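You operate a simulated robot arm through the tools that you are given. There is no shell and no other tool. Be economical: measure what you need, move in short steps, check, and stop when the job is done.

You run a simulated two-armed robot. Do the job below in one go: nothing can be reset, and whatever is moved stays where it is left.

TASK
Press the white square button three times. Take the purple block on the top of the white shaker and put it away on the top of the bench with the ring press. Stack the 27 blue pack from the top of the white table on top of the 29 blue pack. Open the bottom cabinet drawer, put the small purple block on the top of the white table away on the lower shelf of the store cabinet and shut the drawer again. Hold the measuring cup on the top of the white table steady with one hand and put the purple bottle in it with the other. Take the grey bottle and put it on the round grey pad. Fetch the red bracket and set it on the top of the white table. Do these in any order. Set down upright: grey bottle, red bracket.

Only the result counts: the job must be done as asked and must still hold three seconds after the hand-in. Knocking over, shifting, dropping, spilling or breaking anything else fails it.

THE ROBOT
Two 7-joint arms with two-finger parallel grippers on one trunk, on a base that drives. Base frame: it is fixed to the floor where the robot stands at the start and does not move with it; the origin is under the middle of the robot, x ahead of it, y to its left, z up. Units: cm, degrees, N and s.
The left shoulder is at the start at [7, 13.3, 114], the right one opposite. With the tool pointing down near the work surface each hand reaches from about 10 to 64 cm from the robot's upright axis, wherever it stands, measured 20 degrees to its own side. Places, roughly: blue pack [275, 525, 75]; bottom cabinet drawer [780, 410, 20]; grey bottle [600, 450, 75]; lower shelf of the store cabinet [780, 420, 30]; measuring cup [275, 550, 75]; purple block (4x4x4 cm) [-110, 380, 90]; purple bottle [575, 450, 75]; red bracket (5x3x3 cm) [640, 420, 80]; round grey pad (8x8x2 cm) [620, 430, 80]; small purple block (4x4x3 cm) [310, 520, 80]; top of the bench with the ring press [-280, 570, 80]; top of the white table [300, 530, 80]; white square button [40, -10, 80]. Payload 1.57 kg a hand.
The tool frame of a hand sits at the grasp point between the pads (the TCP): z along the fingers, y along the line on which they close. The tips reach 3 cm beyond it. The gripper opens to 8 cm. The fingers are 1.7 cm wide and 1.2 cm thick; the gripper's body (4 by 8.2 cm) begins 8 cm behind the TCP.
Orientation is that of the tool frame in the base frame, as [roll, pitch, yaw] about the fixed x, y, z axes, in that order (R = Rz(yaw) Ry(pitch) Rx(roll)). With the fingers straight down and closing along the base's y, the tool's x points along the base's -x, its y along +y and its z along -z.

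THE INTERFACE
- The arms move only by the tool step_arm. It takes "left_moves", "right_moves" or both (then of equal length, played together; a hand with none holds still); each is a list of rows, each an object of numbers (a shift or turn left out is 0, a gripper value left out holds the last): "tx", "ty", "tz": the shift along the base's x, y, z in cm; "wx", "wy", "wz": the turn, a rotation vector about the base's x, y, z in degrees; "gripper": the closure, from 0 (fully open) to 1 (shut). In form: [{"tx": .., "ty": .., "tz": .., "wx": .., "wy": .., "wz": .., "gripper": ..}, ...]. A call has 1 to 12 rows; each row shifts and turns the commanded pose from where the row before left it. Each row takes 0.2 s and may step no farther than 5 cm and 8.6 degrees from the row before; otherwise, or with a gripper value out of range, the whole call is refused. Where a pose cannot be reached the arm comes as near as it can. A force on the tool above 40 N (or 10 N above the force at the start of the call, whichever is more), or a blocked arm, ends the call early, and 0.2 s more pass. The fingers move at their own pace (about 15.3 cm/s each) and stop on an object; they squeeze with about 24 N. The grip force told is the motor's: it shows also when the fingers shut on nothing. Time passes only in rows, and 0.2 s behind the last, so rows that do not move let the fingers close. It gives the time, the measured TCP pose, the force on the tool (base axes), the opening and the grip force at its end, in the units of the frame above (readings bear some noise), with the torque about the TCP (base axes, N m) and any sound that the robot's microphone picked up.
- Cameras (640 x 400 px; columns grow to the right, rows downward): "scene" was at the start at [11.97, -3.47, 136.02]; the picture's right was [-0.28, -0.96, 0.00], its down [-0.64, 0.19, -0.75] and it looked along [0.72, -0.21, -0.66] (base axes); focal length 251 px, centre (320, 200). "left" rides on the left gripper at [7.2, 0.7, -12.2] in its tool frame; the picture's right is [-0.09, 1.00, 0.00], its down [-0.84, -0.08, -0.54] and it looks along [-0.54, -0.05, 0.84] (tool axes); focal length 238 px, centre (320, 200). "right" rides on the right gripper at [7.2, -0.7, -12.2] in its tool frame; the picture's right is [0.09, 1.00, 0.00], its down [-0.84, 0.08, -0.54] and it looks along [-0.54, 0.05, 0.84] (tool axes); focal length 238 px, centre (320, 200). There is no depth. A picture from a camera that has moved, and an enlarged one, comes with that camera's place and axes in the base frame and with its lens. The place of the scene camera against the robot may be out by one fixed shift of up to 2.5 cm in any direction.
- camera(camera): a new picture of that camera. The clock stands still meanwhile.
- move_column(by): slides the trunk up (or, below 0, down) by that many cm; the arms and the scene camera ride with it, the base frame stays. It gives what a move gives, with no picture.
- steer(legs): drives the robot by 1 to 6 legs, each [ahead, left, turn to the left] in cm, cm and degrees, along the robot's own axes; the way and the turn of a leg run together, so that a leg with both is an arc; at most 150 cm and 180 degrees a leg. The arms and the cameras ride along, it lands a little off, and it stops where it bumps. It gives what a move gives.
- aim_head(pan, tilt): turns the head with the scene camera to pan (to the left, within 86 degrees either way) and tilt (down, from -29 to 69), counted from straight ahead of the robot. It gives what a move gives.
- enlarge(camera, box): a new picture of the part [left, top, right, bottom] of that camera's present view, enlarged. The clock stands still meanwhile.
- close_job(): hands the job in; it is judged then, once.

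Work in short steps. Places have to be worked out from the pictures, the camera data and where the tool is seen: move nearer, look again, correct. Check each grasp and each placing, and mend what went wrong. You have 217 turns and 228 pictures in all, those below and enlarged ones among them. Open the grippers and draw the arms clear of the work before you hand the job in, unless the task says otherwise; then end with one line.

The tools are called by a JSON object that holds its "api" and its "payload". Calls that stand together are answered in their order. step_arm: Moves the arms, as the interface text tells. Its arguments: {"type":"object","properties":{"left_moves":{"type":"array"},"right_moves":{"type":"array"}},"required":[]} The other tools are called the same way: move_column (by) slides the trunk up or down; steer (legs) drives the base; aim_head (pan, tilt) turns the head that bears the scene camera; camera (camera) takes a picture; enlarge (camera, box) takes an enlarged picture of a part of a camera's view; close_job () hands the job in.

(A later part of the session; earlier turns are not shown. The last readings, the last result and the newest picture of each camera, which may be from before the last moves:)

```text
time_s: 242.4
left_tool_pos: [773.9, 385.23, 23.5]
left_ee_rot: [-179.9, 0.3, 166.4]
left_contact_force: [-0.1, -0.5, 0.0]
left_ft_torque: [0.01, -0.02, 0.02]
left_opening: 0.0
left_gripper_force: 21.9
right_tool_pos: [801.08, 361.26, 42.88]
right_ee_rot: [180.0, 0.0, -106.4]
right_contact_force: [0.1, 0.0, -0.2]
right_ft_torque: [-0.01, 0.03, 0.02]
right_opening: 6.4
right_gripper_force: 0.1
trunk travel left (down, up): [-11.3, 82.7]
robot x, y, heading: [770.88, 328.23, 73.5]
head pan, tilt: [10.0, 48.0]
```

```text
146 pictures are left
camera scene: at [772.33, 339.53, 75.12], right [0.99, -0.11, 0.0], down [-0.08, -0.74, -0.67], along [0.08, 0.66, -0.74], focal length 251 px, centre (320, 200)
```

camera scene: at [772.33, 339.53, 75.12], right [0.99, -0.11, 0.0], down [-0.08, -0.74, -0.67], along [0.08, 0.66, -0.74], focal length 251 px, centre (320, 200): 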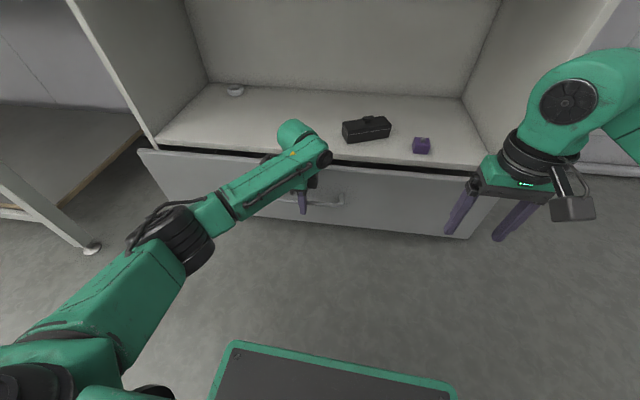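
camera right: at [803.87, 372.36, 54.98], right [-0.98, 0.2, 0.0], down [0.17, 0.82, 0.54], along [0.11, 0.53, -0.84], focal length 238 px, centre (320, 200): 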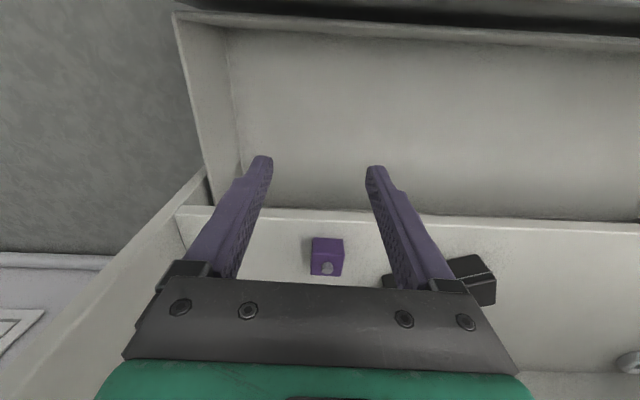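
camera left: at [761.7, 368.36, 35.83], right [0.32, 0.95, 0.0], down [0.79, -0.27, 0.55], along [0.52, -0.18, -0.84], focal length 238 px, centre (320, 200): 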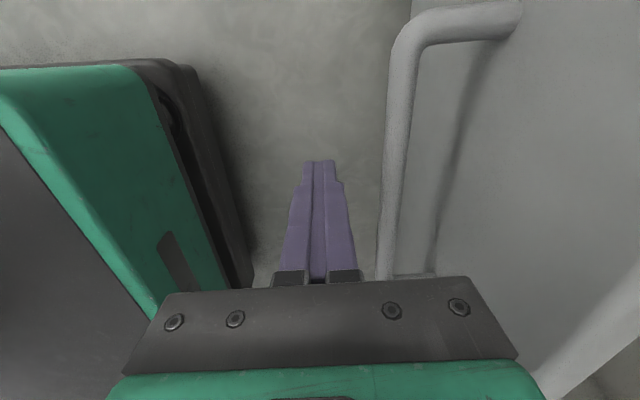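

Nearly shut. I push on in smaller steps until the force shows the stop.

{"api": "step_arm", "payload": {"left_moves": [{"tx": 0.26, "ty": 0.97}, {"tx": 0.26, "ty": 0.97}, {"tx": 0.26, "ty": 0.97}, {"tx": 0.26, "ty": 0.97}, {"tx": 0.13, "ty": 0.5}, {}]}}

{"api": "camera", "payload": {"camera": "scene"}}

```text
time_s: 243.8
left_tool_pos: [775.05, 389.49, 23.67]
left_ee_rot: [-179.7, 0.3, 166.3]
left_contact_force: [-5.9, -26.1, 4.8]
left_ft_torque: [-0.29, 0.07, -0.06]
left_opening: 0.0
left_gripper_force: 21.6
right_tool_pos: [800.97, 361.16, 42.94]
right_ee_rot: [180.0, 0.1, -106.4]
right_contact_force: [0.9, 0.4, 0.0]
right_ft_torque: [0.01, 0.0, 0.03]
right_opening: 6.41
right_gripper_force: 0.1
trunk travel left (down, up): [-11.3, 82.7]
robot x, y, heading: [771.23, 327.79, 73.3]
head pan, tilt: [10.0, 48.0]
```

```text
145 pictures are left
camera scene: at [772.31, 339.39, 75.15], right [0.99, -0.11, 0.0], down [-0.08, -0.74, -0.67], along [0.08, 0.67, -0.74], focal length 251 px, centre (320, 200)
```

scene: 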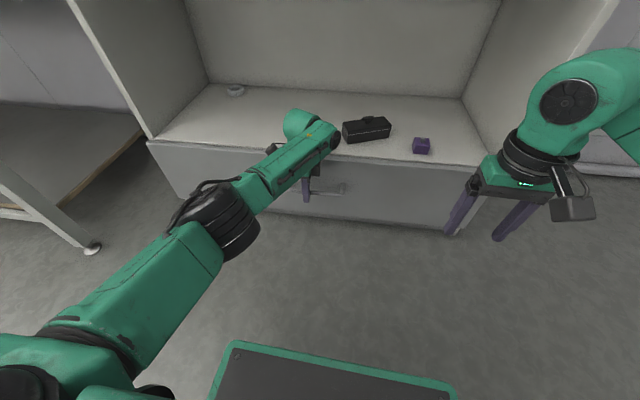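

Shut, with 26 N against the stop. I withdraw the left hand, turn it back to neutral, and open it.

{"api": "step_arm", "payload": {"left_moves": [{"tx": -0.8, "ty": -3}, {"tx": -0.8, "ty": -3}, {"tx": -1, "ty": -3, "tz": 3, "wz": 8}, {"tx": -1, "ty": -2.5, "tz": 3.5, "wz": 8.5}, {"tx": -1.5, "ty": -2, "tz": 3.5, "wz": 8.5}, {"tx": -1.5, "ty": -2, "tz": 3.5, "wz": 8.5}, {"tx": -1.5, "ty": -2, "tz": 3.5, "wz": 8.5}, {"tx": -1.5, "ty": -2, "tz": 3.5, "wz": 8.5}, {"tx": -1.5, "ty": -2, "tz": 3.5, "wz": 8.5}, {"tx": -1.5, "ty": -2, "tz": 3, "wz": 8.5}, {"tx": -1.5, "ty": -1, "tz": 3, "wz": 8.5}, {"wz": 8.5, "gripper": 0}]}}

{"api": "camera", "payload": {"camera": "scene"}}

```text
time_s: 246.4
left_tool_pos: [760.98, 365.05, 53.57]
left_ee_rot: [-180.0, 0.3, -108.9]
left_contact_force: [-0.9, -0.2, 0.4]
left_ft_torque: [-0.01, -0.01, -0.01]
left_opening: 8.01
left_gripper_force: 0.2
right_tool_pos: [801.04, 361.12, 42.8]
right_ee_rot: [-180.0, -0.1, -106.4]
right_contact_force: [0.3, 0.2, 1.4]
right_ft_torque: [-0.01, -0.02, -0.02]
right_opening: 6.44
right_gripper_force: 0.0
trunk travel left (down, up): [-11.3, 82.7]
robot x, y, heading: [771.05, 327.81, 73.8]
head pan, tilt: [10.0, 48.0]
```

```text
144 pictures are left
camera scene: at [772.33, 339.51, 75.12], right [0.99, -0.11, 0.0], down [-0.08, -0.74, -0.67], along [0.08, 0.66, -0.74], focal length 251 px, centre (320, 200)
```

scene: 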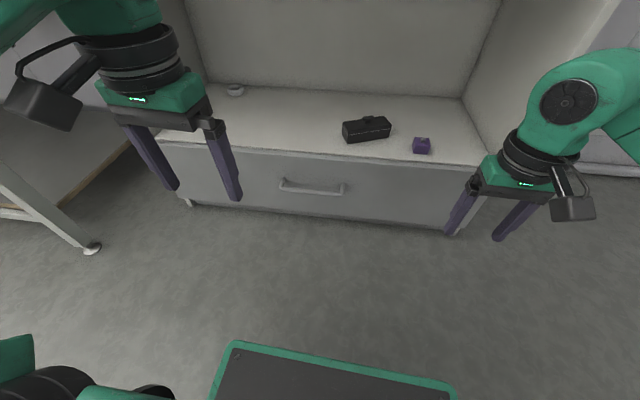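

Drawer shut, block on the shelf. I back off, raise the trunk again and strafe left along the blue bench.

{"api": "steer", "payload": {"legs": [[-20, 0, 0]]}}

{"api": "move_column", "payload": {"by": 40}}

{"api": "move_column", "payload": {"by": 20}}

{"api": "steer", "payload": {"legs": [[0, 80, 0], [0, 80, 0]]}}

{"api": "aim_head", "payload": {"pan": 0, "tilt": 30}}

{"api": "camera", "payload": {"camera": "scene"}}

```text
time_s: 248.0
left_tool_pos: [755.45, 346.38, 53.81]
left_ee_rot: [-180.0, 0.4, -109.1]
left_contact_force: [-0.2, -0.5, 0.0]
left_ft_torque: [-0.04, 0.0, -0.01]
left_opening: 7.98
left_gripper_force: 0.1
right_tool_pos: [795.46, 342.51, 42.83]
right_ee_rot: [-179.9, 0.0, -106.5]
right_contact_force: [0.2, -0.4, 0.3]
right_ft_torque: [-0.01, -0.03, 0.01]
right_opening: 6.42
right_gripper_force: 0.2
trunk travel left (down, up): [-11.3, 82.7]
robot x, y, heading: [765.83, 309.55, 73.5]
head pan, tilt: [10.0, 48.0]
```

```text
time_s: 251.8
left_tool_pos: [755.45, 346.38, 93.82]
left_ee_rot: [-179.9, 0.4, -109.1]
left_contact_force: [0.3, 0.0, 0.4]
left_ft_torque: [0.03, 0.0, -0.01]
left_opening: 7.97
left_gripper_force: 0.0
right_tool_pos: [795.52, 342.56, 82.8]
right_ee_rot: [-180.0, 0.0, -106.6]
right_contact_force: [0.6, 0.5, 0.0]
right_ft_torque: [0.03, 0.01, 0.01]
right_opening: 6.41
right_gripper_force: 0.0
trunk travel left (down, up): [-51.3, 42.7]
robot x, y, heading: [765.61, 309.31, 73.5]
head pan, tilt: [10.0, 48.0]
```

```text
time_s: 254.0
left_tool_pos: [755.32, 346.37, 113.65]
left_ee_rot: [-179.9, 0.4, -109.1]
left_contact_force: [-0.2, -0.7, 0.2]
left_ft_torque: [0.0, 0.03, -0.01]
left_opening: 8.01
left_gripper_force: 0.1
right_tool_pos: [795.4, 342.34, 102.77]
right_ee_rot: [180.0, 0.0, -106.5]
right_contact_force: [0.0, -0.9, -0.2]
right_ft_torque: [0.01, -0.01, 0.0]
right_opening: 6.39
right_gripper_force: 0.0
trunk travel left (down, up): [-71.3, 22.7]
robot x, y, heading: [765.31, 309.45, 73.5]
head pan, tilt: [10.0, 48.0]
```

```text
time_s: 262.2
left_tool_pos: [601.85, 391.69, 113.83]
left_ee_rot: [-180.0, 0.4, -109.0]
left_contact_force: [0.0, 1.2, 0.3]
left_ft_torque: [0.01, 0.04, 0.06]
left_opening: 8.0
left_gripper_force: 0.1
right_tool_pos: [641.94, 387.84, 102.84]
right_ee_rot: [180.0, 0.0, -106.4]
right_contact_force: [0.0, 0.5, -0.1]
right_ft_torque: [0.0, 0.0, 0.01]
right_opening: 6.43
right_gripper_force: 0.0
trunk travel left (down, up): [-71.3, 22.7]
robot x, y, heading: [612.18, 354.74, 73.6]
head pan, tilt: [10.0, 48.0]
```

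```text
time_s: 263.0
left_tool_pos: [601.63, 391.71, 113.76]
left_ee_rot: [-179.9, 0.4, -109.0]
left_contact_force: [-0.2, -0.6, 0.3]
left_ft_torque: [0.02, 0.0, -0.01]
left_opening: 7.98
left_gripper_force: 0.1
right_tool_pos: [641.82, 387.87, 102.87]
right_ee_rot: [-180.0, 0.0, -106.4]
right_contact_force: [0.5, -0.2, -0.1]
right_ft_torque: [0.0, 0.01, -0.02]
right_opening: 6.42
right_gripper_force: 0.1
trunk travel left (down, up): [-71.3, 22.7]
robot x, y, heading: [611.86, 354.41, 73.6]
head pan, tilt: [0.0, 30.0]
```

```text
143 pictures are left
camera scene: at [614.8, 366.99, 137.8], right [0.96, -0.28, 0.0], down [-0.14, -0.48, -0.87], along [0.25, 0.83, -0.5], focal length 251 px, centre (320, 200)
```

scene: 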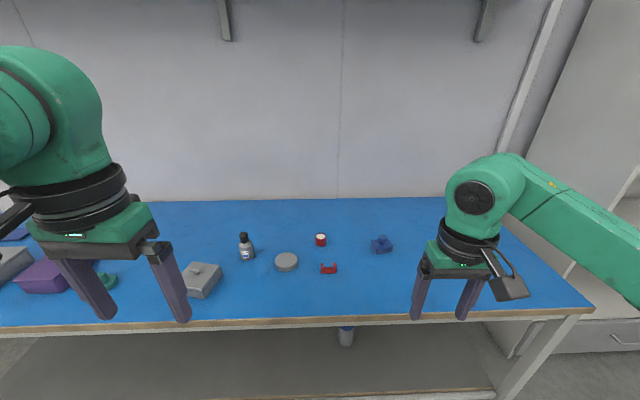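

{"api": "enlarge", "payload": {"camera": "scene", "box": [180, 210, 420, 320]}}

{"api": "enlarge", "payload": {"camera": "scene", "box": [0, 200, 240, 320]}}

```text
2.67 times, centred on (300, 265) of scene
camera zoom: at [614.8, 366.99, 137.8], right [0.96, -0.28, 0.0], down [-0.14, -0.48, -0.87], along [0.25, 0.83, -0.5], focal length 670 px, centre (373, 27)
```

zoom: 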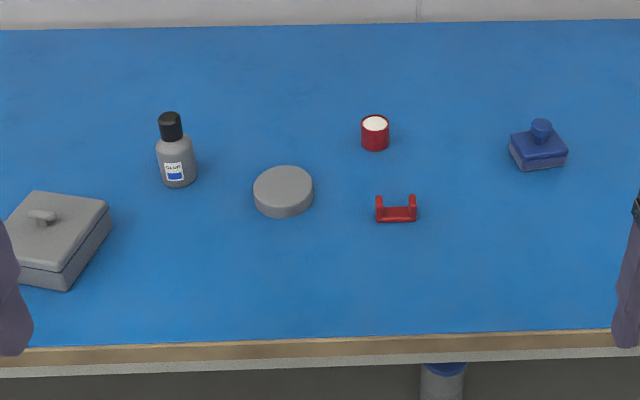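

```text
2.67 times, centred on (120, 260) of scene
camera zoom: at [614.8, 366.99, 137.8], right [0.96, -0.28, 0.0], down [-0.14, -0.48, -0.87], along [0.25, 0.83, -0.5], focal length 670 px, centre (853, 40)
```

zoom: 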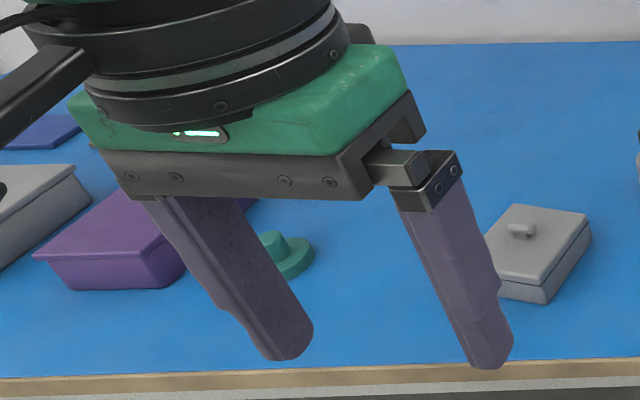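

I see the grey bottle (black cap), the round grey pad and the red bracket. I drive in to about 28 cm from the edge.

{"api": "steer", "payload": {"legs": [[25, 8, 0]]}}

{"api": "aim_head", "payload": {"pan": 15, "tilt": 35}}

{"api": "camera", "payload": {"camera": "scene"}}

{"api": "camera", "payload": {"camera": "left"}}

```text
time_s: 264.9
left_tool_pos: [600.79, 417.7, 113.82]
left_ee_rot: [-179.9, 0.4, -108.7]
left_contact_force: [-0.1, -0.2, -0.7]
left_ft_torque: [-0.01, 0.01, -0.02]
left_opening: 7.99
left_gripper_force: 0.0
right_tool_pos: [640.89, 413.87, 102.88]
right_ee_rot: [180.0, 0.0, -106.1]
right_contact_force: [-0.1, 0.2, 0.1]
right_ft_torque: [0.01, -0.02, -0.05]
right_opening: 6.41
right_gripper_force: 0.0
trunk travel left (down, up): [-71.3, 22.7]
robot x, y, heading: [611.24, 380.72, 74.0]
head pan, tilt: [0.0, 30.0]
```

```text
time_s: 265.6
left_tool_pos: [600.76, 417.72, 113.76]
left_ee_rot: [-179.9, 0.4, -108.6]
left_contact_force: [0.1, -0.2, -0.6]
left_ft_torque: [0.02, -0.03, -0.01]
left_opening: 8.0
left_gripper_force: 0.1
right_tool_pos: [640.94, 414.18, 102.79]
right_ee_rot: [-179.9, 0.0, -106.1]
right_contact_force: [0.1, 0.2, 0.3]
right_ft_torque: [0.0, -0.02, 0.01]
right_opening: 6.39
right_gripper_force: 0.1
trunk travel left (down, up): [-71.3, 22.7]
robot x, y, heading: [611.13, 380.48, 73.8]
head pan, tilt: [15.0, 35.0]
```

```text
140 pictures are left
camera scene: at [611.67, 393.24, 137.02], right [1.0, -0.02, 0.0], down [-0.01, -0.57, -0.82], along [0.02, 0.82, -0.57], focal length 251 px, centre (320, 200)
```

scene: 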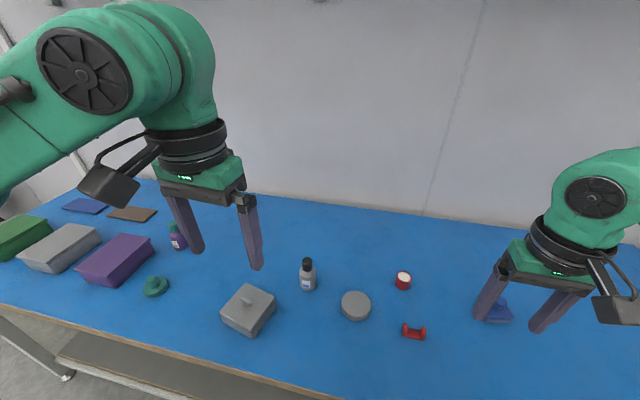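

```text
139 pictures are left
camera left: at [597.79, 411.15, 125.87], right [-0.91, 0.41, 0.0], down [0.34, 0.77, 0.55], along [0.22, 0.5, -0.84], focal length 238 px, centre (320, 200)
```

left: 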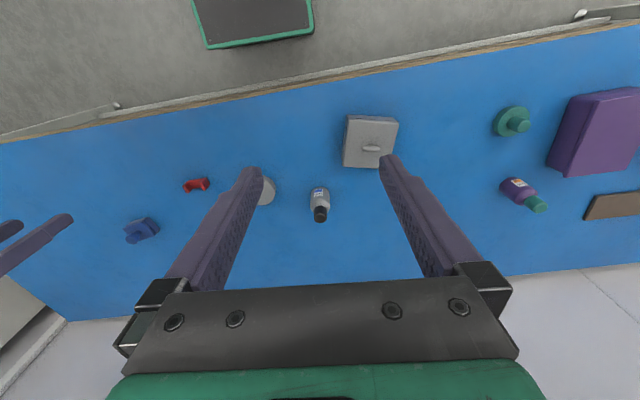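

The purple bottle stands at the left by the purple tray. The grey bottle's base is about (609, 436.7), the pad (621, 429). I bring the left hand above the grey bottle.

{"api": "step_arm", "payload": {"left_moves": [{"tx": 2, "ty": 4}, {"tx": 2, "ty": 4}, {"tx": 2, "ty": 4}, {"tx": 2, "ty": 4, "tz": -3}, {"tz": -4}, {}]}}

{"api": "camera", "payload": {"camera": "left"}}

```text
refused: row 4 steps farther than a row can; nothing moved
```

```text
138 pictures are left
camera left: at [597.79, 411.15, 125.87], right [-0.91, 0.41, 0.0], down [0.34, 0.77, 0.55], along [0.22, 0.5, -0.84], focal length 238 px, centre (320, 200)
```

left: 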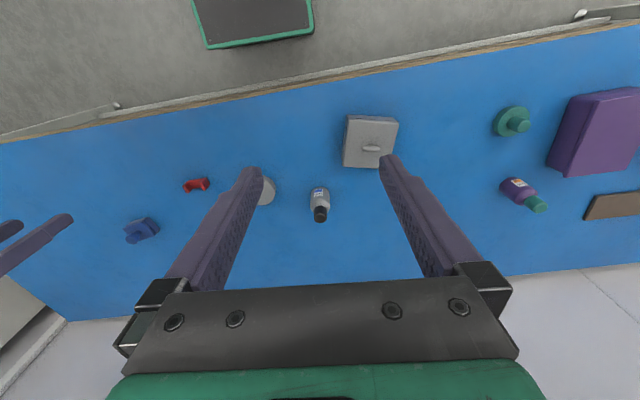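

Row 4 was too long; I repeat with shorter rows.

{"api": "step_arm", "payload": {"left_moves": [{"tx": 2, "ty": 4}, {"tx": 2, "ty": 4}, {"tx": 2, "ty": 4}, {"tx": 2, "ty": 4}, {"tz": -4}, {"tz": -4}, {}]}}

{"api": "camera", "payload": {"camera": "left"}}

```text
time_s: 267.2
left_tool_pos: [608.83, 433.73, 105.82]
left_ee_rot: [-180.0, 0.5, -108.6]
left_contact_force: [0.4, 0.5, 0.4]
left_ft_torque: [-0.03, 0.01, -0.02]
left_opening: 8.03
left_gripper_force: 0.1
right_tool_pos: [640.92, 414.01, 102.81]
right_ee_rot: [-180.0, 0.0, -106.1]
right_contact_force: [0.9, 0.3, 0.0]
right_ft_torque: [-0.03, 0.02, 0.01]
right_opening: 6.41
right_gripper_force: 0.0
trunk travel left (down, up): [-71.3, 22.7]
robot x, y, heading: [611.07, 380.44, 74.0]
head pan, tilt: [15.0, 35.0]
```

```text
137 pictures are left
camera left: at [605.84, 427.07, 117.88], right [-0.91, 0.41, 0.0], down [0.34, 0.76, 0.55], along [0.22, 0.5, -0.84], focal length 238 px, centre (320, 200)
```

left: 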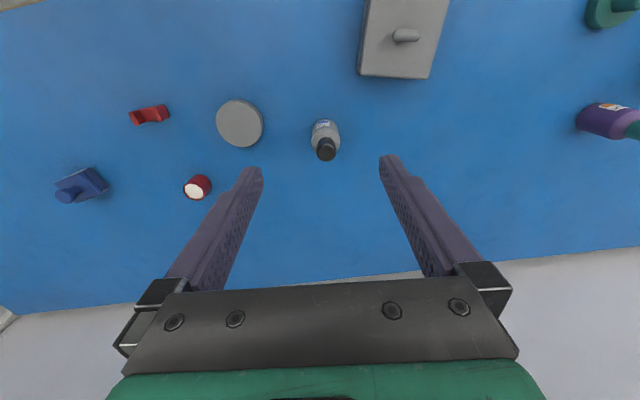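

Bottle axis at about (609.6, 437.4), height ~9.3. I shift over it and lower partway to check.

{"api": "step_arm", "payload": {"left_moves": [{"tx": 0.8, "ty": 3.6}, {"tz": -4}, {"tz": -4}, {"tz": -2}, {}]}}

{"api": "camera", "payload": {"camera": "left"}}

```text
time_s: 268.4
left_tool_pos: [609.6, 437.27, 95.7]
left_ee_rot: [-179.9, 0.5, -108.7]
left_contact_force: [-0.1, -0.2, 0.0]
left_ft_torque: [-0.01, 0.02, 0.04]
left_opening: 7.98
left_gripper_force: 0.1
right_tool_pos: [640.93, 414.01, 102.8]
right_ee_rot: [-180.0, 0.0, -106.1]
right_contact_force: [0.9, 0.5, -0.4]
right_ft_torque: [-0.02, -0.02, 0.02]
right_opening: 6.4
right_gripper_force: 0.1
trunk travel left (down, up): [-71.3, 22.7]
robot x, y, heading: [611.2, 380.17, 73.9]
head pan, tilt: [15.0, 35.0]
```

```text
136 pictures are left
camera left: at [606.59, 430.69, 107.85], right [-0.91, 0.41, 0.0], down [0.34, 0.76, 0.55], along [0.22, 0.5, -0.84], focal length 238 px, centre (320, 200)
```

left: 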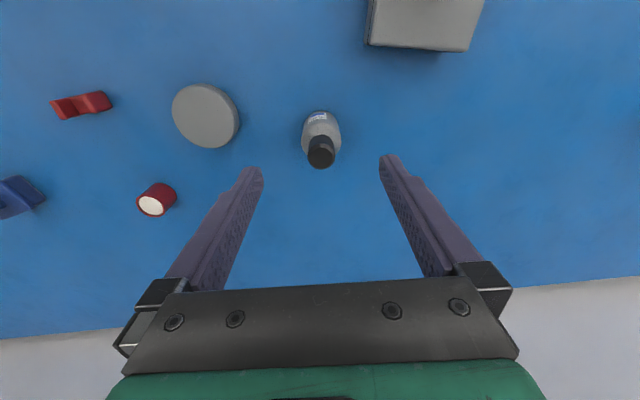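

Centered under the hand (609.6, 437.7). I lower to 85 and close.

{"api": "step_arm", "payload": {"left_moves": [{"tz": -4, "ty": 0.3}, {"tz": -3.5}, {"tz": -2}, {"tz": -1.2}, {}]}}

{"api": "step_arm", "payload": {"left_moves": [{"gripper": 1}, {}, {}, {}]}}

{"api": "camera", "payload": {"camera": "left"}}

```text
time_s: 269.6
left_tool_pos: [609.54, 437.65, 85.17]
left_ee_rot: [-179.9, 0.4, -108.8]
left_contact_force: [-1.0, -0.4, -1.0]
left_ft_torque: [-0.02, -0.01, 0.01]
left_opening: 8.01
left_gripper_force: 0.1
right_tool_pos: [640.92, 414.08, 102.75]
right_ee_rot: [-180.0, 0.0, -106.1]
right_contact_force: [-0.4, -0.1, 0.0]
right_ft_torque: [-0.02, -0.03, 0.01]
right_opening: 6.39
right_gripper_force: 0.1
trunk travel left (down, up): [-71.3, 22.7]
robot x, y, heading: [611.49, 380.72, 73.8]
head pan, tilt: [15.0, 35.0]
```

```text
time_s: 270.6
left_tool_pos: [609.54, 437.66, 85.19]
left_ee_rot: [-179.9, 0.3, -108.8]
left_contact_force: [0.5, -1.1, 0.9]
left_ft_torque: [-0.03, 0.0, 0.0]
left_opening: 0.0
left_gripper_force: 20.8
right_tool_pos: [640.89, 414.16, 102.88]
right_ee_rot: [179.9, 0.0, -106.1]
right_contact_force: [0.1, 0.1, 0.0]
right_ft_torque: [-0.03, 0.0, 0.03]
right_opening: 6.39
right_gripper_force: 0.1
trunk travel left (down, up): [-71.3, 22.7]
robot x, y, heading: [611.26, 380.75, 73.7]
head pan, tilt: [15.0, 35.0]
```

```text
135 pictures are left
camera left: at [606.56, 431.02, 97.28], right [-0.91, 0.41, 0.0], down [0.34, 0.77, 0.55], along [0.22, 0.5, -0.84], focal length 238 px, centre (320, 200)
```

left: 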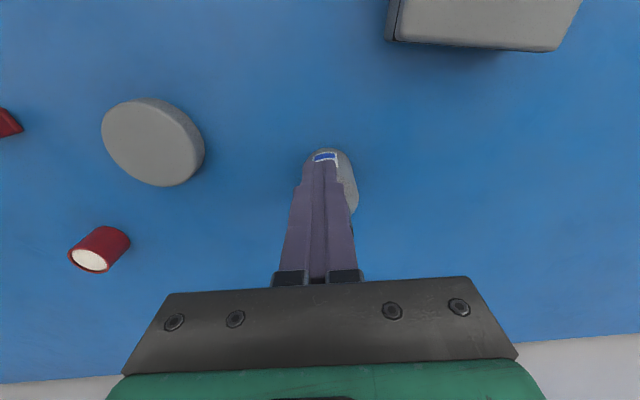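

The fingers closed on nothing: the bottle stands behind them, so the bench is lower than assumed. I open and look.

{"api": "step_arm", "payload": {"left_moves": [{"gripper": 0}, {}, {}]}}

{"api": "camera", "payload": {"camera": "left"}}

{"api": "enlarge", "payload": {"camera": "scene", "box": [240, 200, 400, 320]}}

```text
time_s: 271.4
left_tool_pos: [609.53, 437.72, 85.21]
left_ee_rot: [-179.9, 0.4, -108.7]
left_contact_force: [0.2, 0.1, -0.5]
left_ft_torque: [0.03, -0.02, -0.01]
left_opening: 7.99
left_gripper_force: 0.0
right_tool_pos: [640.9, 414.03, 102.75]
right_ee_rot: [180.0, 0.0, -106.1]
right_contact_force: [-0.5, 0.0, -0.9]
right_ft_torque: [0.0, 0.01, 0.0]
right_opening: 6.4
right_gripper_force: 0.0
trunk travel left (down, up): [-71.3, 22.7]
robot x, y, heading: [611.3, 380.46, 73.9]
head pan, tilt: [15.0, 35.0]
```

```text
134 pictures are left
camera left: at [606.57, 431.04, 97.31], right [-0.91, 0.41, 0.0], down [0.34, 0.76, 0.55], along [0.22, 0.5, -0.84], focal length 238 px, centre (320, 200)
```

left: 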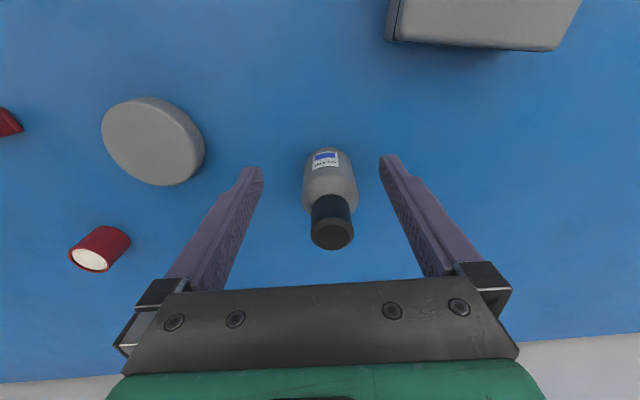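

```text
3.33 times, centred on (320, 260) of scene
camera zoom: at [611.66, 393.2, 137.03], right [1.0, -0.02, 0.0], down [-0.01, -0.57, -0.82], along [0.02, 0.82, -0.57], focal length 838 px, centre (320, 0)
```

zoom: 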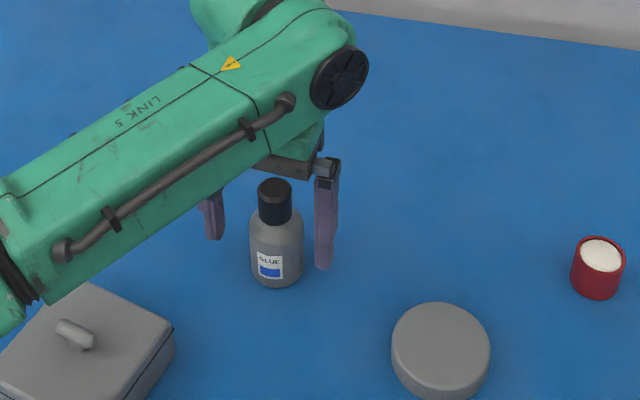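

By apparent size the bottle is nearer (610.3, 440), bench top near 75, so my grip passed in front of its neck. I slide the open hand forward around it and lower to 81.

{"api": "step_arm", "payload": {"left_moves": [{"tx": 0.4, "ty": 1.1}, {"tx": 0.3, "ty": 1.1}, {"tz": -2}, {"tz": -1.5}, {}]}}

{"api": "camera", "payload": {"camera": "left"}}

{"api": "enlarge", "payload": {"camera": "scene", "box": [240, 200, 400, 320]}}

```text
time_s: 272.6
left_tool_pos: [610.19, 439.8, 81.68]
left_ee_rot: [-179.9, 0.4, -108.6]
left_contact_force: [0.2, -0.9, -0.9]
left_ft_torque: [0.0, -0.03, 0.02]
left_opening: 7.96
left_gripper_force: 0.0
right_tool_pos: [640.95, 414.08, 102.9]
right_ee_rot: [-179.9, 0.0, -106.0]
right_contact_force: [-0.1, 1.1, -0.2]
right_ft_torque: [-0.01, -0.01, 0.01]
right_opening: 6.39
right_gripper_force: 0.1
trunk travel left (down, up): [-71.3, 22.7]
robot x, y, heading: [611.3, 380.56, 73.8]
head pan, tilt: [15.0, 35.0]
```

```text
132 pictures are left
camera left: at [607.26, 433.17, 93.77], right [-0.91, 0.41, 0.0], down [0.34, 0.76, 0.55], along [0.22, 0.5, -0.84], focal length 238 px, centre (320, 200)
```

left: 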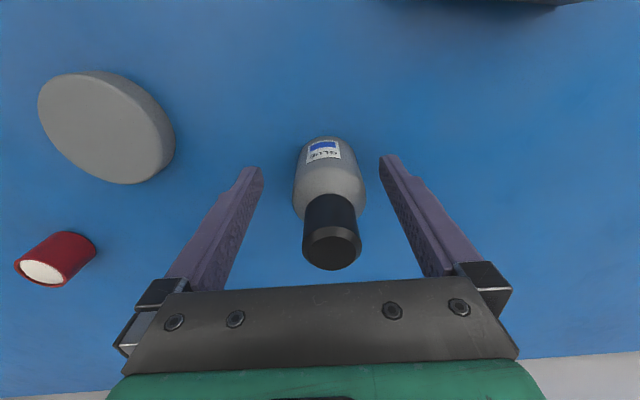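

```text
3.33 times, centred on (320, 260) of scene
camera zoom: at [611.66, 393.18, 137.03], right [1.0, -0.02, 0.0], down [-0.01, -0.57, -0.82], along [0.02, 0.82, -0.57], focal length 838 px, centre (320, 0)
```

zoom: 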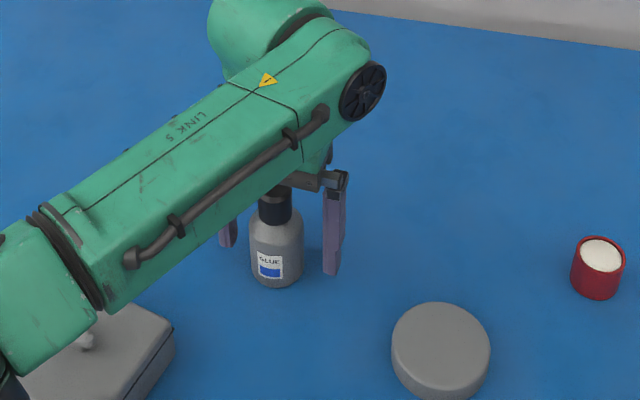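

Bottle now reads (609.8, 440.2), top ≈86. I shift slightly, lower to 80 and close.

{"api": "step_arm", "payload": {"left_moves": [{"tx": -0.4, "ty": 0.5, "tz": -0.8}, {"tz": -0.8}, {"gripper": 1}, {}, {}, {}]}}

{"api": "camera", "payload": {"camera": "left"}}

```text
time_s: 274.0
left_tool_pos: [609.91, 440.42, 79.86]
left_ee_rot: [-179.9, 0.4, -108.6]
left_contact_force: [-0.6, 0.3, 0.4]
left_ft_torque: [0.01, 0.02, -0.01]
left_opening: 4.55
left_gripper_force: 23.5
right_tool_pos: [640.92, 414.04, 102.93]
right_ee_rot: [180.0, 0.1, -106.0]
right_contact_force: [0.4, 0.0, -0.5]
right_ft_torque: [-0.03, 0.05, -0.01]
right_opening: 6.4
right_gripper_force: 0.1
trunk travel left (down, up): [-71.3, 22.7]
robot x, y, heading: [611.29, 380.76, 73.7]
head pan, tilt: [15.0, 35.0]
```

```text
130 pictures are left
camera left: at [606.86, 433.72, 92.07], right [-0.91, 0.41, 0.0], down [0.34, 0.76, 0.55], along [0.22, 0.5, -0.84], focal length 238 px, centre (320, 200)
```

left: 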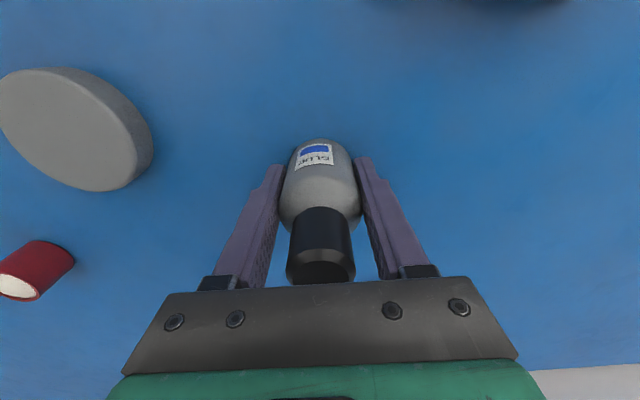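

Gripped at 4.55 cm. The pad centre reads (622.8, 431.5). I lift, carry over and stop above the pad to check.

{"api": "step_arm", "payload": {"left_moves": [{"tz": 2}, {"tz": 2.5}, {"tz": 2.5}, {"tx": 3.2, "ty": -2.2}, {"tx": 3.2, "ty": -2.2}, {"tx": 3.2, "ty": -2.2}, {"tx": 3.2, "ty": -2.2}, {}]}}

{"api": "camera", "payload": {"camera": "left"}}

{"api": "enlarge", "payload": {"camera": "scene", "box": [280, 200, 440, 340]}}

{"api": "camera", "payload": {"camera": "right"}}

```text
time_s: 275.8
left_tool_pos: [622.74, 431.29, 86.9]
left_ee_rot: [-179.9, 0.3, -108.6]
left_contact_force: [-0.4, -0.4, -1.4]
left_ft_torque: [-0.02, -0.01, 0.01]
left_opening: 4.52
left_gripper_force: 24.0
right_tool_pos: [640.78, 414.17, 102.85]
right_ee_rot: [180.0, 0.0, -106.1]
right_contact_force: [-0.7, 0.2, 0.0]
right_ft_torque: [-0.03, 0.0, -0.02]
right_opening: 6.41
right_gripper_force: 0.0
trunk travel left (down, up): [-71.3, 22.7]
robot x, y, heading: [611.27, 380.44, 73.9]
head pan, tilt: [15.0, 35.0]
```

```text
129 pictures are left
camera left: at [619.73, 424.63, 99.02], right [-0.91, 0.41, 0.0], down [0.34, 0.77, 0.55], along [0.22, 0.5, -0.84], focal length 238 px, centre (320, 200)
```

left: 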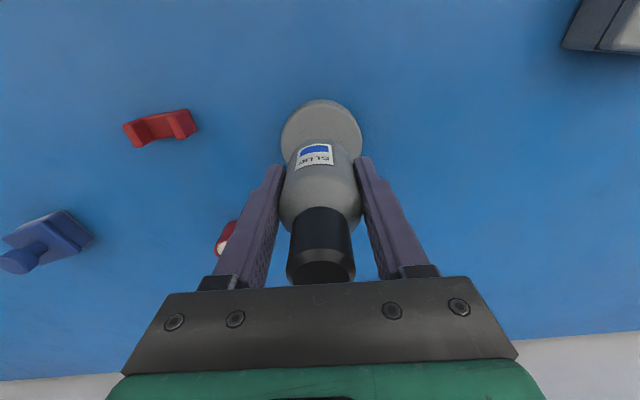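

```text
2.86 times, centred on (360, 270) of scene
camera zoom: at [611.58, 393.27, 137.02], right [1.0, -0.02, 0.0], down [-0.01, -0.57, -0.82], along [0.02, 0.82, -0.57], focal length 718 px, centre (206, 0)
```

zoom: 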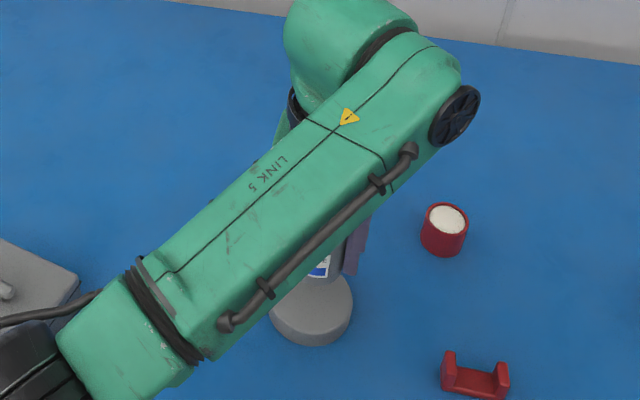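

```text
127 pictures are left
camera right: at [639.42, 407.16, 114.98], right [-0.98, 0.19, 0.0], down [0.16, 0.83, 0.54], along [0.1, 0.53, -0.84], focal length 238 px, centre (320, 200)
```

right: 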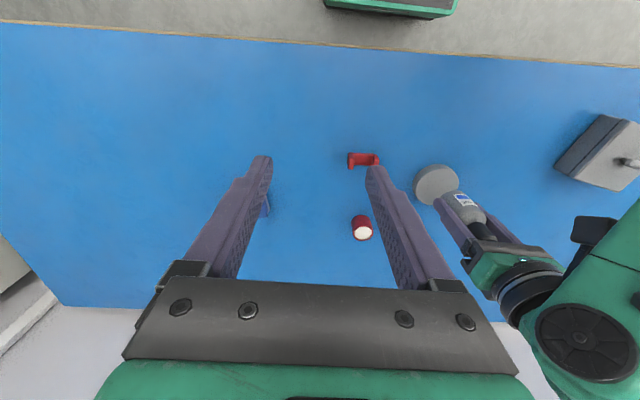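

Pad centre (622.7, 431.7), bottle well over it. I lower until it touches.

{"api": "step_arm", "payload": {"left_moves": [{"ty": 0.4, "tz": -1.5}, {"tz": -1.2}, {"tz": -0.8}, {"tz": -0.4}, {"tz": -0.4}, {}]}}

{"api": "camera", "payload": {"camera": "right"}}

```text
time_s: 277.2
left_tool_pos: [622.7, 431.8, 82.58]
left_ee_rot: [-179.9, 0.3, -108.7]
left_contact_force: [-0.2, 0.4, -1.4]
left_ft_torque: [0.03, -0.02, -0.01]
left_opening: 4.54
left_gripper_force: 23.6
right_tool_pos: [640.91, 414.1, 102.84]
right_ee_rot: [179.9, 0.0, -106.2]
right_contact_force: [0.2, 0.4, 0.2]
right_ft_torque: [-0.01, -0.03, -0.01]
right_opening: 6.4
right_gripper_force: 0.0
trunk travel left (down, up): [-71.3, 22.7]
robot x, y, heading: [611.17, 380.9, 73.8]
head pan, tilt: [15.0, 35.0]
```

```text
126 pictures are left
camera right: at [639.5, 407.11, 114.97], right [-0.98, 0.19, 0.0], down [0.16, 0.83, 0.54], along [0.1, 0.53, -0.84], focal length 238 px, centre (320, 200)
```

right: 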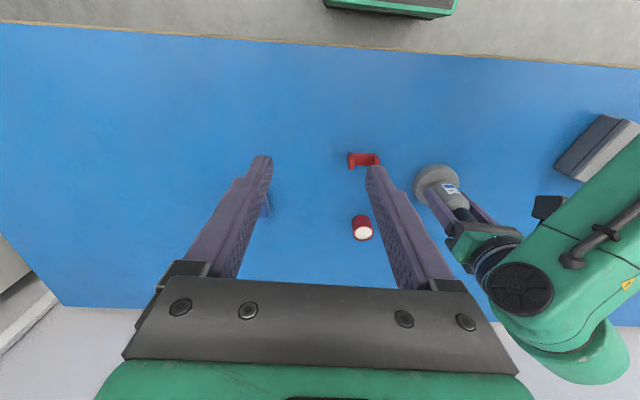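

Close above the pad. I continue in 0.3 cm steps.

{"api": "step_arm", "payload": {"left_moves": [{"tz": -0.3}, {"tz": -0.3}, {"tz": -0.3}, {}]}}

```text
time_s: 278.2
left_tool_pos: [622.63, 431.91, 81.88]
left_ee_rot: [-179.9, 0.6, -108.7]
left_contact_force: [-0.2, 3.3, 10.6]
left_ft_torque: [0.02, 0.06, -0.03]
left_opening: 4.51
left_gripper_force: 24.2
right_tool_pos: [640.85, 413.94, 102.89]
right_ee_rot: [180.0, 0.0, -106.1]
right_contact_force: [0.3, -0.1, 1.4]
right_ft_torque: [-0.01, 0.01, -0.02]
right_opening: 6.4
right_gripper_force: 0.1
trunk travel left (down, up): [-71.3, 22.7]
robot x, y, heading: [610.92, 380.62, 73.8]
head pan, tilt: [15.0, 35.0]
```

Contact: exactly the pad's 2 cm higher than the pick. I open and rise straight.

{"api": "step_arm", "payload": {"left_moves": [{"tz": 0.1}, {"gripper": 0}, {}, {}, {"tz": 3}, {"tz": 4}, {"tz": 4.5}, {"tz": 4.5}, {"tz": 4.5}, {}]}}

{"api": "camera", "payload": {"camera": "left"}}

{"api": "enlarge", "payload": {"camera": "scene", "box": [280, 200, 440, 340]}}

```text
time_s: 280.4
left_tool_pos: [622.5, 432.08, 102.27]
left_ee_rot: [-179.9, 0.3, -108.7]
left_contact_force: [0.2, -0.1, 0.1]
left_ft_torque: [-0.01, 0.02, -0.03]
left_opening: 8.0
left_gripper_force: 0.0
right_tool_pos: [640.82, 414.0, 102.8]
right_ee_rot: [-180.0, 0.0, -106.0]
right_contact_force: [0.2, -0.6, -0.1]
right_ft_torque: [0.01, 0.02, 0.0]
right_opening: 6.38
right_gripper_force: 0.0
trunk travel left (down, up): [-71.3, 22.7]
robot x, y, heading: [611.12, 380.15, 74.0]
head pan, tilt: [15.0, 35.0]
```

```text
125 pictures are left
camera left: at [619.58, 425.51, 114.49], right [-0.91, 0.41, 0.0], down [0.34, 0.77, 0.55], along [0.22, 0.5, -0.84], focal length 238 px, centre (320, 200)
```

left: 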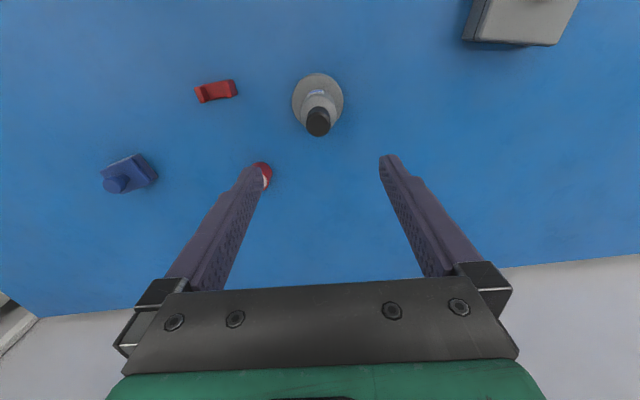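

```text
2.86 times, centred on (360, 270) of scene
camera zoom: at [611.65, 393.24, 137.02], right [1.0, -0.02, 0.0], down [-0.01, -0.57, -0.82], along [0.02, 0.82, -0.57], focal length 718 px, centre (206, 0)
```

zoom: 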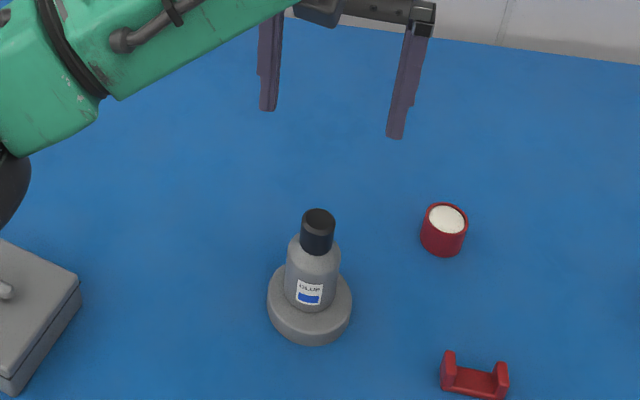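

Bottle stands well on the pad. The red bracket is at about (635.4, 424.5), turned -8°. I withdraw the left hand and bring the opened right hand above the bracket.

{"api": "step_arm", "payload": {"left_moves": [{"tz": 4}, {"tz": 4}, {"tx": -4, "ty": -2.5, "tz": 1}, {"tx": -4, "ty": -2.5}, {"tx": -4, "ty": -2.5}, {"tx": -4, "ty": -2.5}, {"tx": -4, "ty": -2.5}, {}, {}, {}], "right_moves": [{"gripper": 0}, {}, {}, {}, {"tx": -1.5, "ty": 3}, {"tx": -1.5, "ty": 3}, {"tx": -1.5, "ty": 3, "wz": 8}, {"tx": -0.7, "tz": -4}, {"tz": -4}, {}]}}

{"api": "camera", "payload": {"camera": "right"}}

```text
time_s: 282.6
left_tool_pos: [602.56, 419.27, 111.46]
left_ee_rot: [-179.9, 0.4, -108.7]
left_contact_force: [0.4, 0.6, 1.2]
left_ft_torque: [0.01, 0.0, -0.02]
left_opening: 7.96
left_gripper_force: 0.1
right_tool_pos: [635.75, 422.95, 94.63]
right_ee_rot: [-180.0, 0.1, -98.2]
right_contact_force: [0.0, -0.2, -0.2]
right_ft_torque: [0.02, 0.0, 0.02]
right_opening: 7.98
right_gripper_force: 0.1
trunk travel left (down, up): [-71.3, 22.7]
robot x, y, heading: [610.98, 380.83, 73.9]
head pan, tilt: [15.0, 35.0]
```

```text
123 pictures are left
camera right: at [635.38, 415.81, 106.83], right [-1.0, 0.05, 0.0], down [0.04, 0.84, 0.54], along [0.03, 0.54, -0.84], focal length 238 px, centre (320, 200)
```

right: 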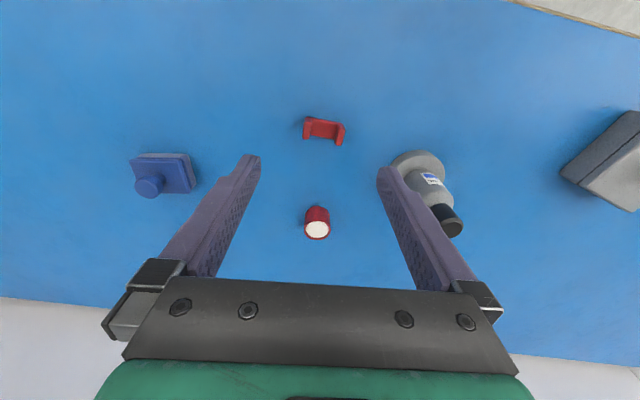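

Bracket centre (635.4, 424.8), turned about -13°. I correct, lower near it and check.

{"api": "step_arm", "payload": {"right_moves": [{"tx": -0.3, "ty": 1.8, "wz": -5}, {"tz": -4}, {"tz": -4}, {}]}}

{"api": "camera", "payload": {"camera": "right"}}

```text
time_s: 283.6
left_tool_pos: [602.63, 419.34, 111.46]
left_ee_rot: [-179.9, 0.4, -108.7]
left_contact_force: [-0.2, 0.2, 1.3]
left_ft_torque: [0.02, 0.03, 0.0]
left_opening: 8.01
left_gripper_force: 0.0
right_tool_pos: [635.36, 424.93, 86.76]
right_ee_rot: [-179.9, -0.1, -103.2]
right_contact_force: [0.0, -0.3, 0.7]
right_ft_torque: [-0.02, 0.0, 0.0]
right_opening: 7.99
right_gripper_force: 0.1
trunk travel left (down, up): [-71.3, 22.7]
robot x, y, heading: [611.47, 380.79, 74.0]
head pan, tilt: [15.0, 35.0]
```

```text
122 pictures are left
camera right: at [634.3, 417.81, 98.86], right [-0.99, 0.14, 0.0], down [0.11, 0.83, 0.54], along [0.07, 0.54, -0.84], focal length 238 px, centre (320, 200)
```

right: 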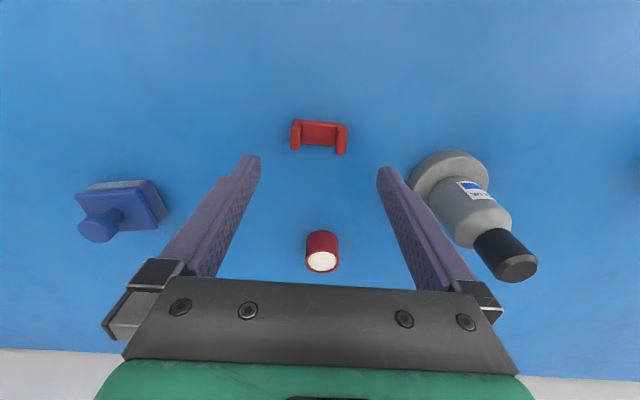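

Aligned at (635.3, 424.7). I lower to 78.6 and close.

{"api": "step_arm", "payload": {"right_moves": [{"tz": -4, "ty": -0.1}, {"tz": -3}, {"tz": -1.1}, {}]}}

{"api": "step_arm", "payload": {"right_moves": [{"gripper": 1}, {}, {}, {}]}}

{"api": "camera", "payload": {"camera": "right"}}

```text
time_s: 284.6
left_tool_pos: [602.41, 419.0, 111.65]
left_ee_rot: [-179.9, 0.6, -108.7]
left_contact_force: [0.0, -0.2, 0.5]
left_ft_torque: [-0.01, -0.01, 0.01]
left_opening: 7.99
left_gripper_force: 0.1
right_tool_pos: [635.41, 424.68, 79.01]
right_ee_rot: [179.9, 0.6, -103.1]
right_contact_force: [7.1, 6.6, 33.8]
right_ft_torque: [-0.37, -1.41, 0.41]
right_opening: 8.01
right_gripper_force: 0.1
trunk travel left (down, up): [-71.3, 22.7]
robot x, y, heading: [610.93, 380.34, 74.2]
head pan, tilt: [15.0, 35.0]
```

```text
time_s: 285.6
left_tool_pos: [602.58, 418.85, 111.68]
left_ee_rot: [-179.9, 0.7, -108.7]
left_contact_force: [0.9, -0.7, 0.5]
left_ft_torque: [0.01, -0.01, -0.02]
left_opening: 8.01
left_gripper_force: 0.0
right_tool_pos: [635.45, 424.61, 78.91]
right_ee_rot: [179.8, 0.5, -103.2]
right_contact_force: [11.2, 2.2, 41.6]
right_ft_torque: [-0.41, -0.84, -0.42]
right_opening: 4.91
right_gripper_force: 23.6
trunk travel left (down, up): [-71.3, 22.7]
robot x, y, heading: [611.09, 380.67, 73.7]
head pan, tilt: [15.0, 35.0]
```

```text
121 pictures are left
camera right: at [634.36, 417.43, 91.05], right [-0.99, 0.14, 0.0], down [0.12, 0.83, 0.55], along [0.08, 0.55, -0.83], focal length 238 px, centre (320, 200)
```

right: 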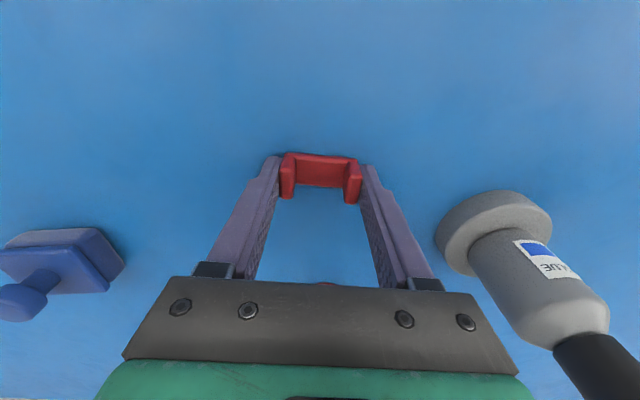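

Tips touch the bench (z≈76); the bracket is gripped at 4.9 cm near the tips. I lift and check.

{"api": "step_arm", "payload": {"right_moves": [{"tz": 0.5}, {"tz": 3}, {"tz": 4}, {"tz": 4}, {}]}}

{"api": "camera", "payload": {"camera": "right"}}

{"api": "enlarge", "payload": {"camera": "scene", "box": [340, 180, 500, 340]}}

```text
time_s: 286.8
left_tool_pos: [602.63, 419.34, 111.42]
left_ee_rot: [-179.9, 0.4, -108.7]
left_contact_force: [-0.1, -0.8, -0.6]
left_ft_torque: [-0.02, 0.01, -0.02]
left_opening: 8.0
left_gripper_force: 0.1
right_tool_pos: [635.57, 424.81, 90.23]
right_ee_rot: [179.9, -0.1, -103.1]
right_contact_force: [0.4, -0.2, -0.8]
right_ft_torque: [-0.04, -0.02, 0.0]
right_opening: 4.88
right_gripper_force: 23.6
trunk travel left (down, up): [-71.3, 22.7]
robot x, y, heading: [611.49, 380.91, 74.0]
head pan, tilt: [15.0, 35.0]
```

```text
120 pictures are left
camera right: at [634.47, 417.8, 102.43], right [-0.99, 0.14, 0.0], down [0.11, 0.83, 0.54], along [0.07, 0.54, -0.84], focal length 238 px, centre (320, 200)
```

right: 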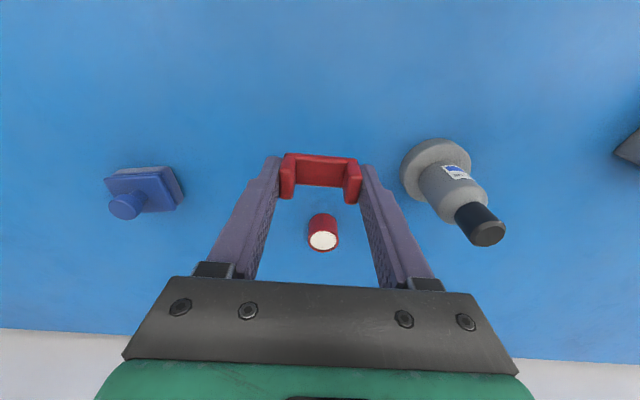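

```text
2.50 times, centred on (420, 260) of scene
camera zoom: at [611.66, 393.19, 137.02], right [1.0, -0.02, 0.0], down [-0.01, -0.57, -0.82], along [0.02, 0.82, -0.57], focal length 628 px, centre (70, 50)
```

zoom: 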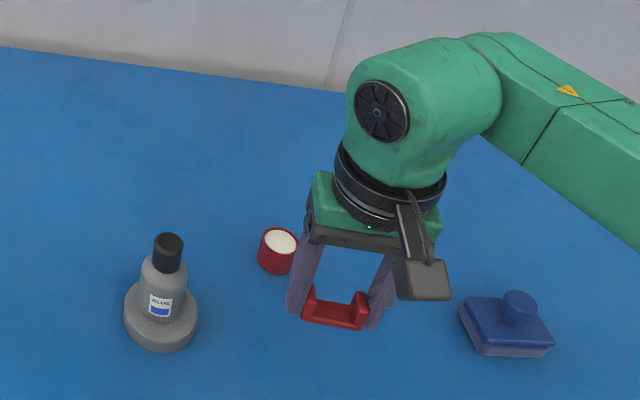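

Bracket is held (base 3 cm below TCP). I draw the right hand in and strafe left toward the purple bottle.

{"api": "step_arm", "payload": {"right_moves": [{"tz": 4}, {"tz": 4}, {"tz": 4}, {"tx": 1, "ty": -4}, {"tx": 1, "ty": -4}, {"tx": 1, "ty": -3}, {}]}}

{"api": "steer", "payload": {"legs": [[0, 40, 0]]}}

{"api": "camera", "payload": {"camera": "scene"}}

{"api": "camera", "payload": {"camera": "left"}}

```text
time_s: 288.4
left_tool_pos: [602.62, 419.45, 111.43]
left_ee_rot: [-179.8, 0.3, -108.7]
left_contact_force: [0.3, -0.1, 0.3]
left_ft_torque: [-0.01, -0.01, 0.03]
left_opening: 8.01
left_gripper_force: 0.1
right_tool_pos: [638.34, 413.67, 102.28]
right_ee_rot: [180.0, -0.1, -103.2]
right_contact_force: [0.2, -0.9, 0.3]
right_ft_torque: [0.04, 0.01, -0.04]
right_opening: 4.89
right_gripper_force: 24.4
trunk travel left (down, up): [-71.3, 22.7]
robot x, y, heading: [611.04, 380.89, 73.8]
head pan, tilt: [15.0, 35.0]
```

```text
time_s: 291.0
left_tool_pos: [563.12, 431.03, 111.46]
left_ee_rot: [-180.0, 0.5, -108.9]
left_contact_force: [0.2, 0.1, 0.4]
left_ft_torque: [0.03, 0.01, 0.0]
left_opening: 8.02
left_gripper_force: 0.1
right_tool_pos: [598.73, 425.13, 102.23]
right_ee_rot: [-179.9, -0.1, -103.3]
right_contact_force: [-0.1, 0.7, 0.1]
right_ft_torque: [-0.02, -0.04, 0.02]
right_opening: 4.91
right_gripper_force: 23.9
trunk travel left (down, up): [-71.3, 22.7]
robot x, y, heading: [571.14, 392.42, 73.8]
head pan, tilt: [15.0, 35.0]
```

```text
118 pictures are left
camera scene: at [572.06, 404.72, 137.03], right [1.0, -0.02, 0.0], down [-0.01, -0.57, -0.82], along [0.02, 0.82, -0.57], focal length 251 px, centre (320, 200)
```

scene: 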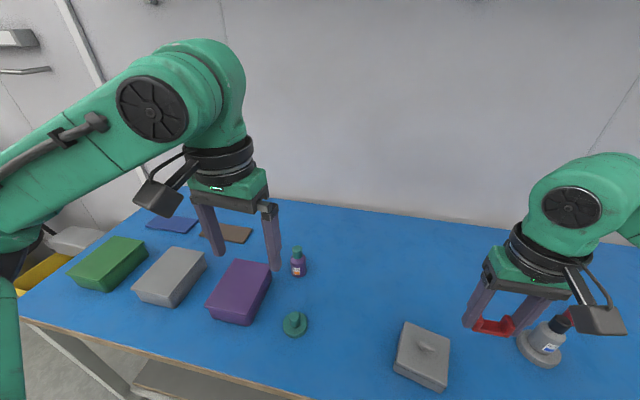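

```text
117 pictures are left
camera left: at [560.16, 424.34, 123.58], right [-0.91, 0.41, 0.0], down [0.34, 0.76, 0.55], along [0.22, 0.5, -0.84], focal length 238 px, centre (320, 200)
```

left: 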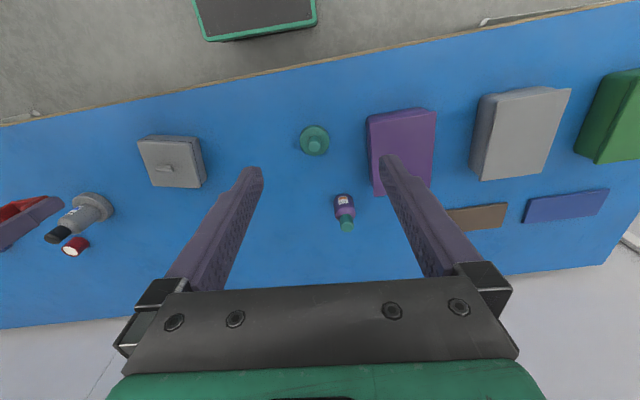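

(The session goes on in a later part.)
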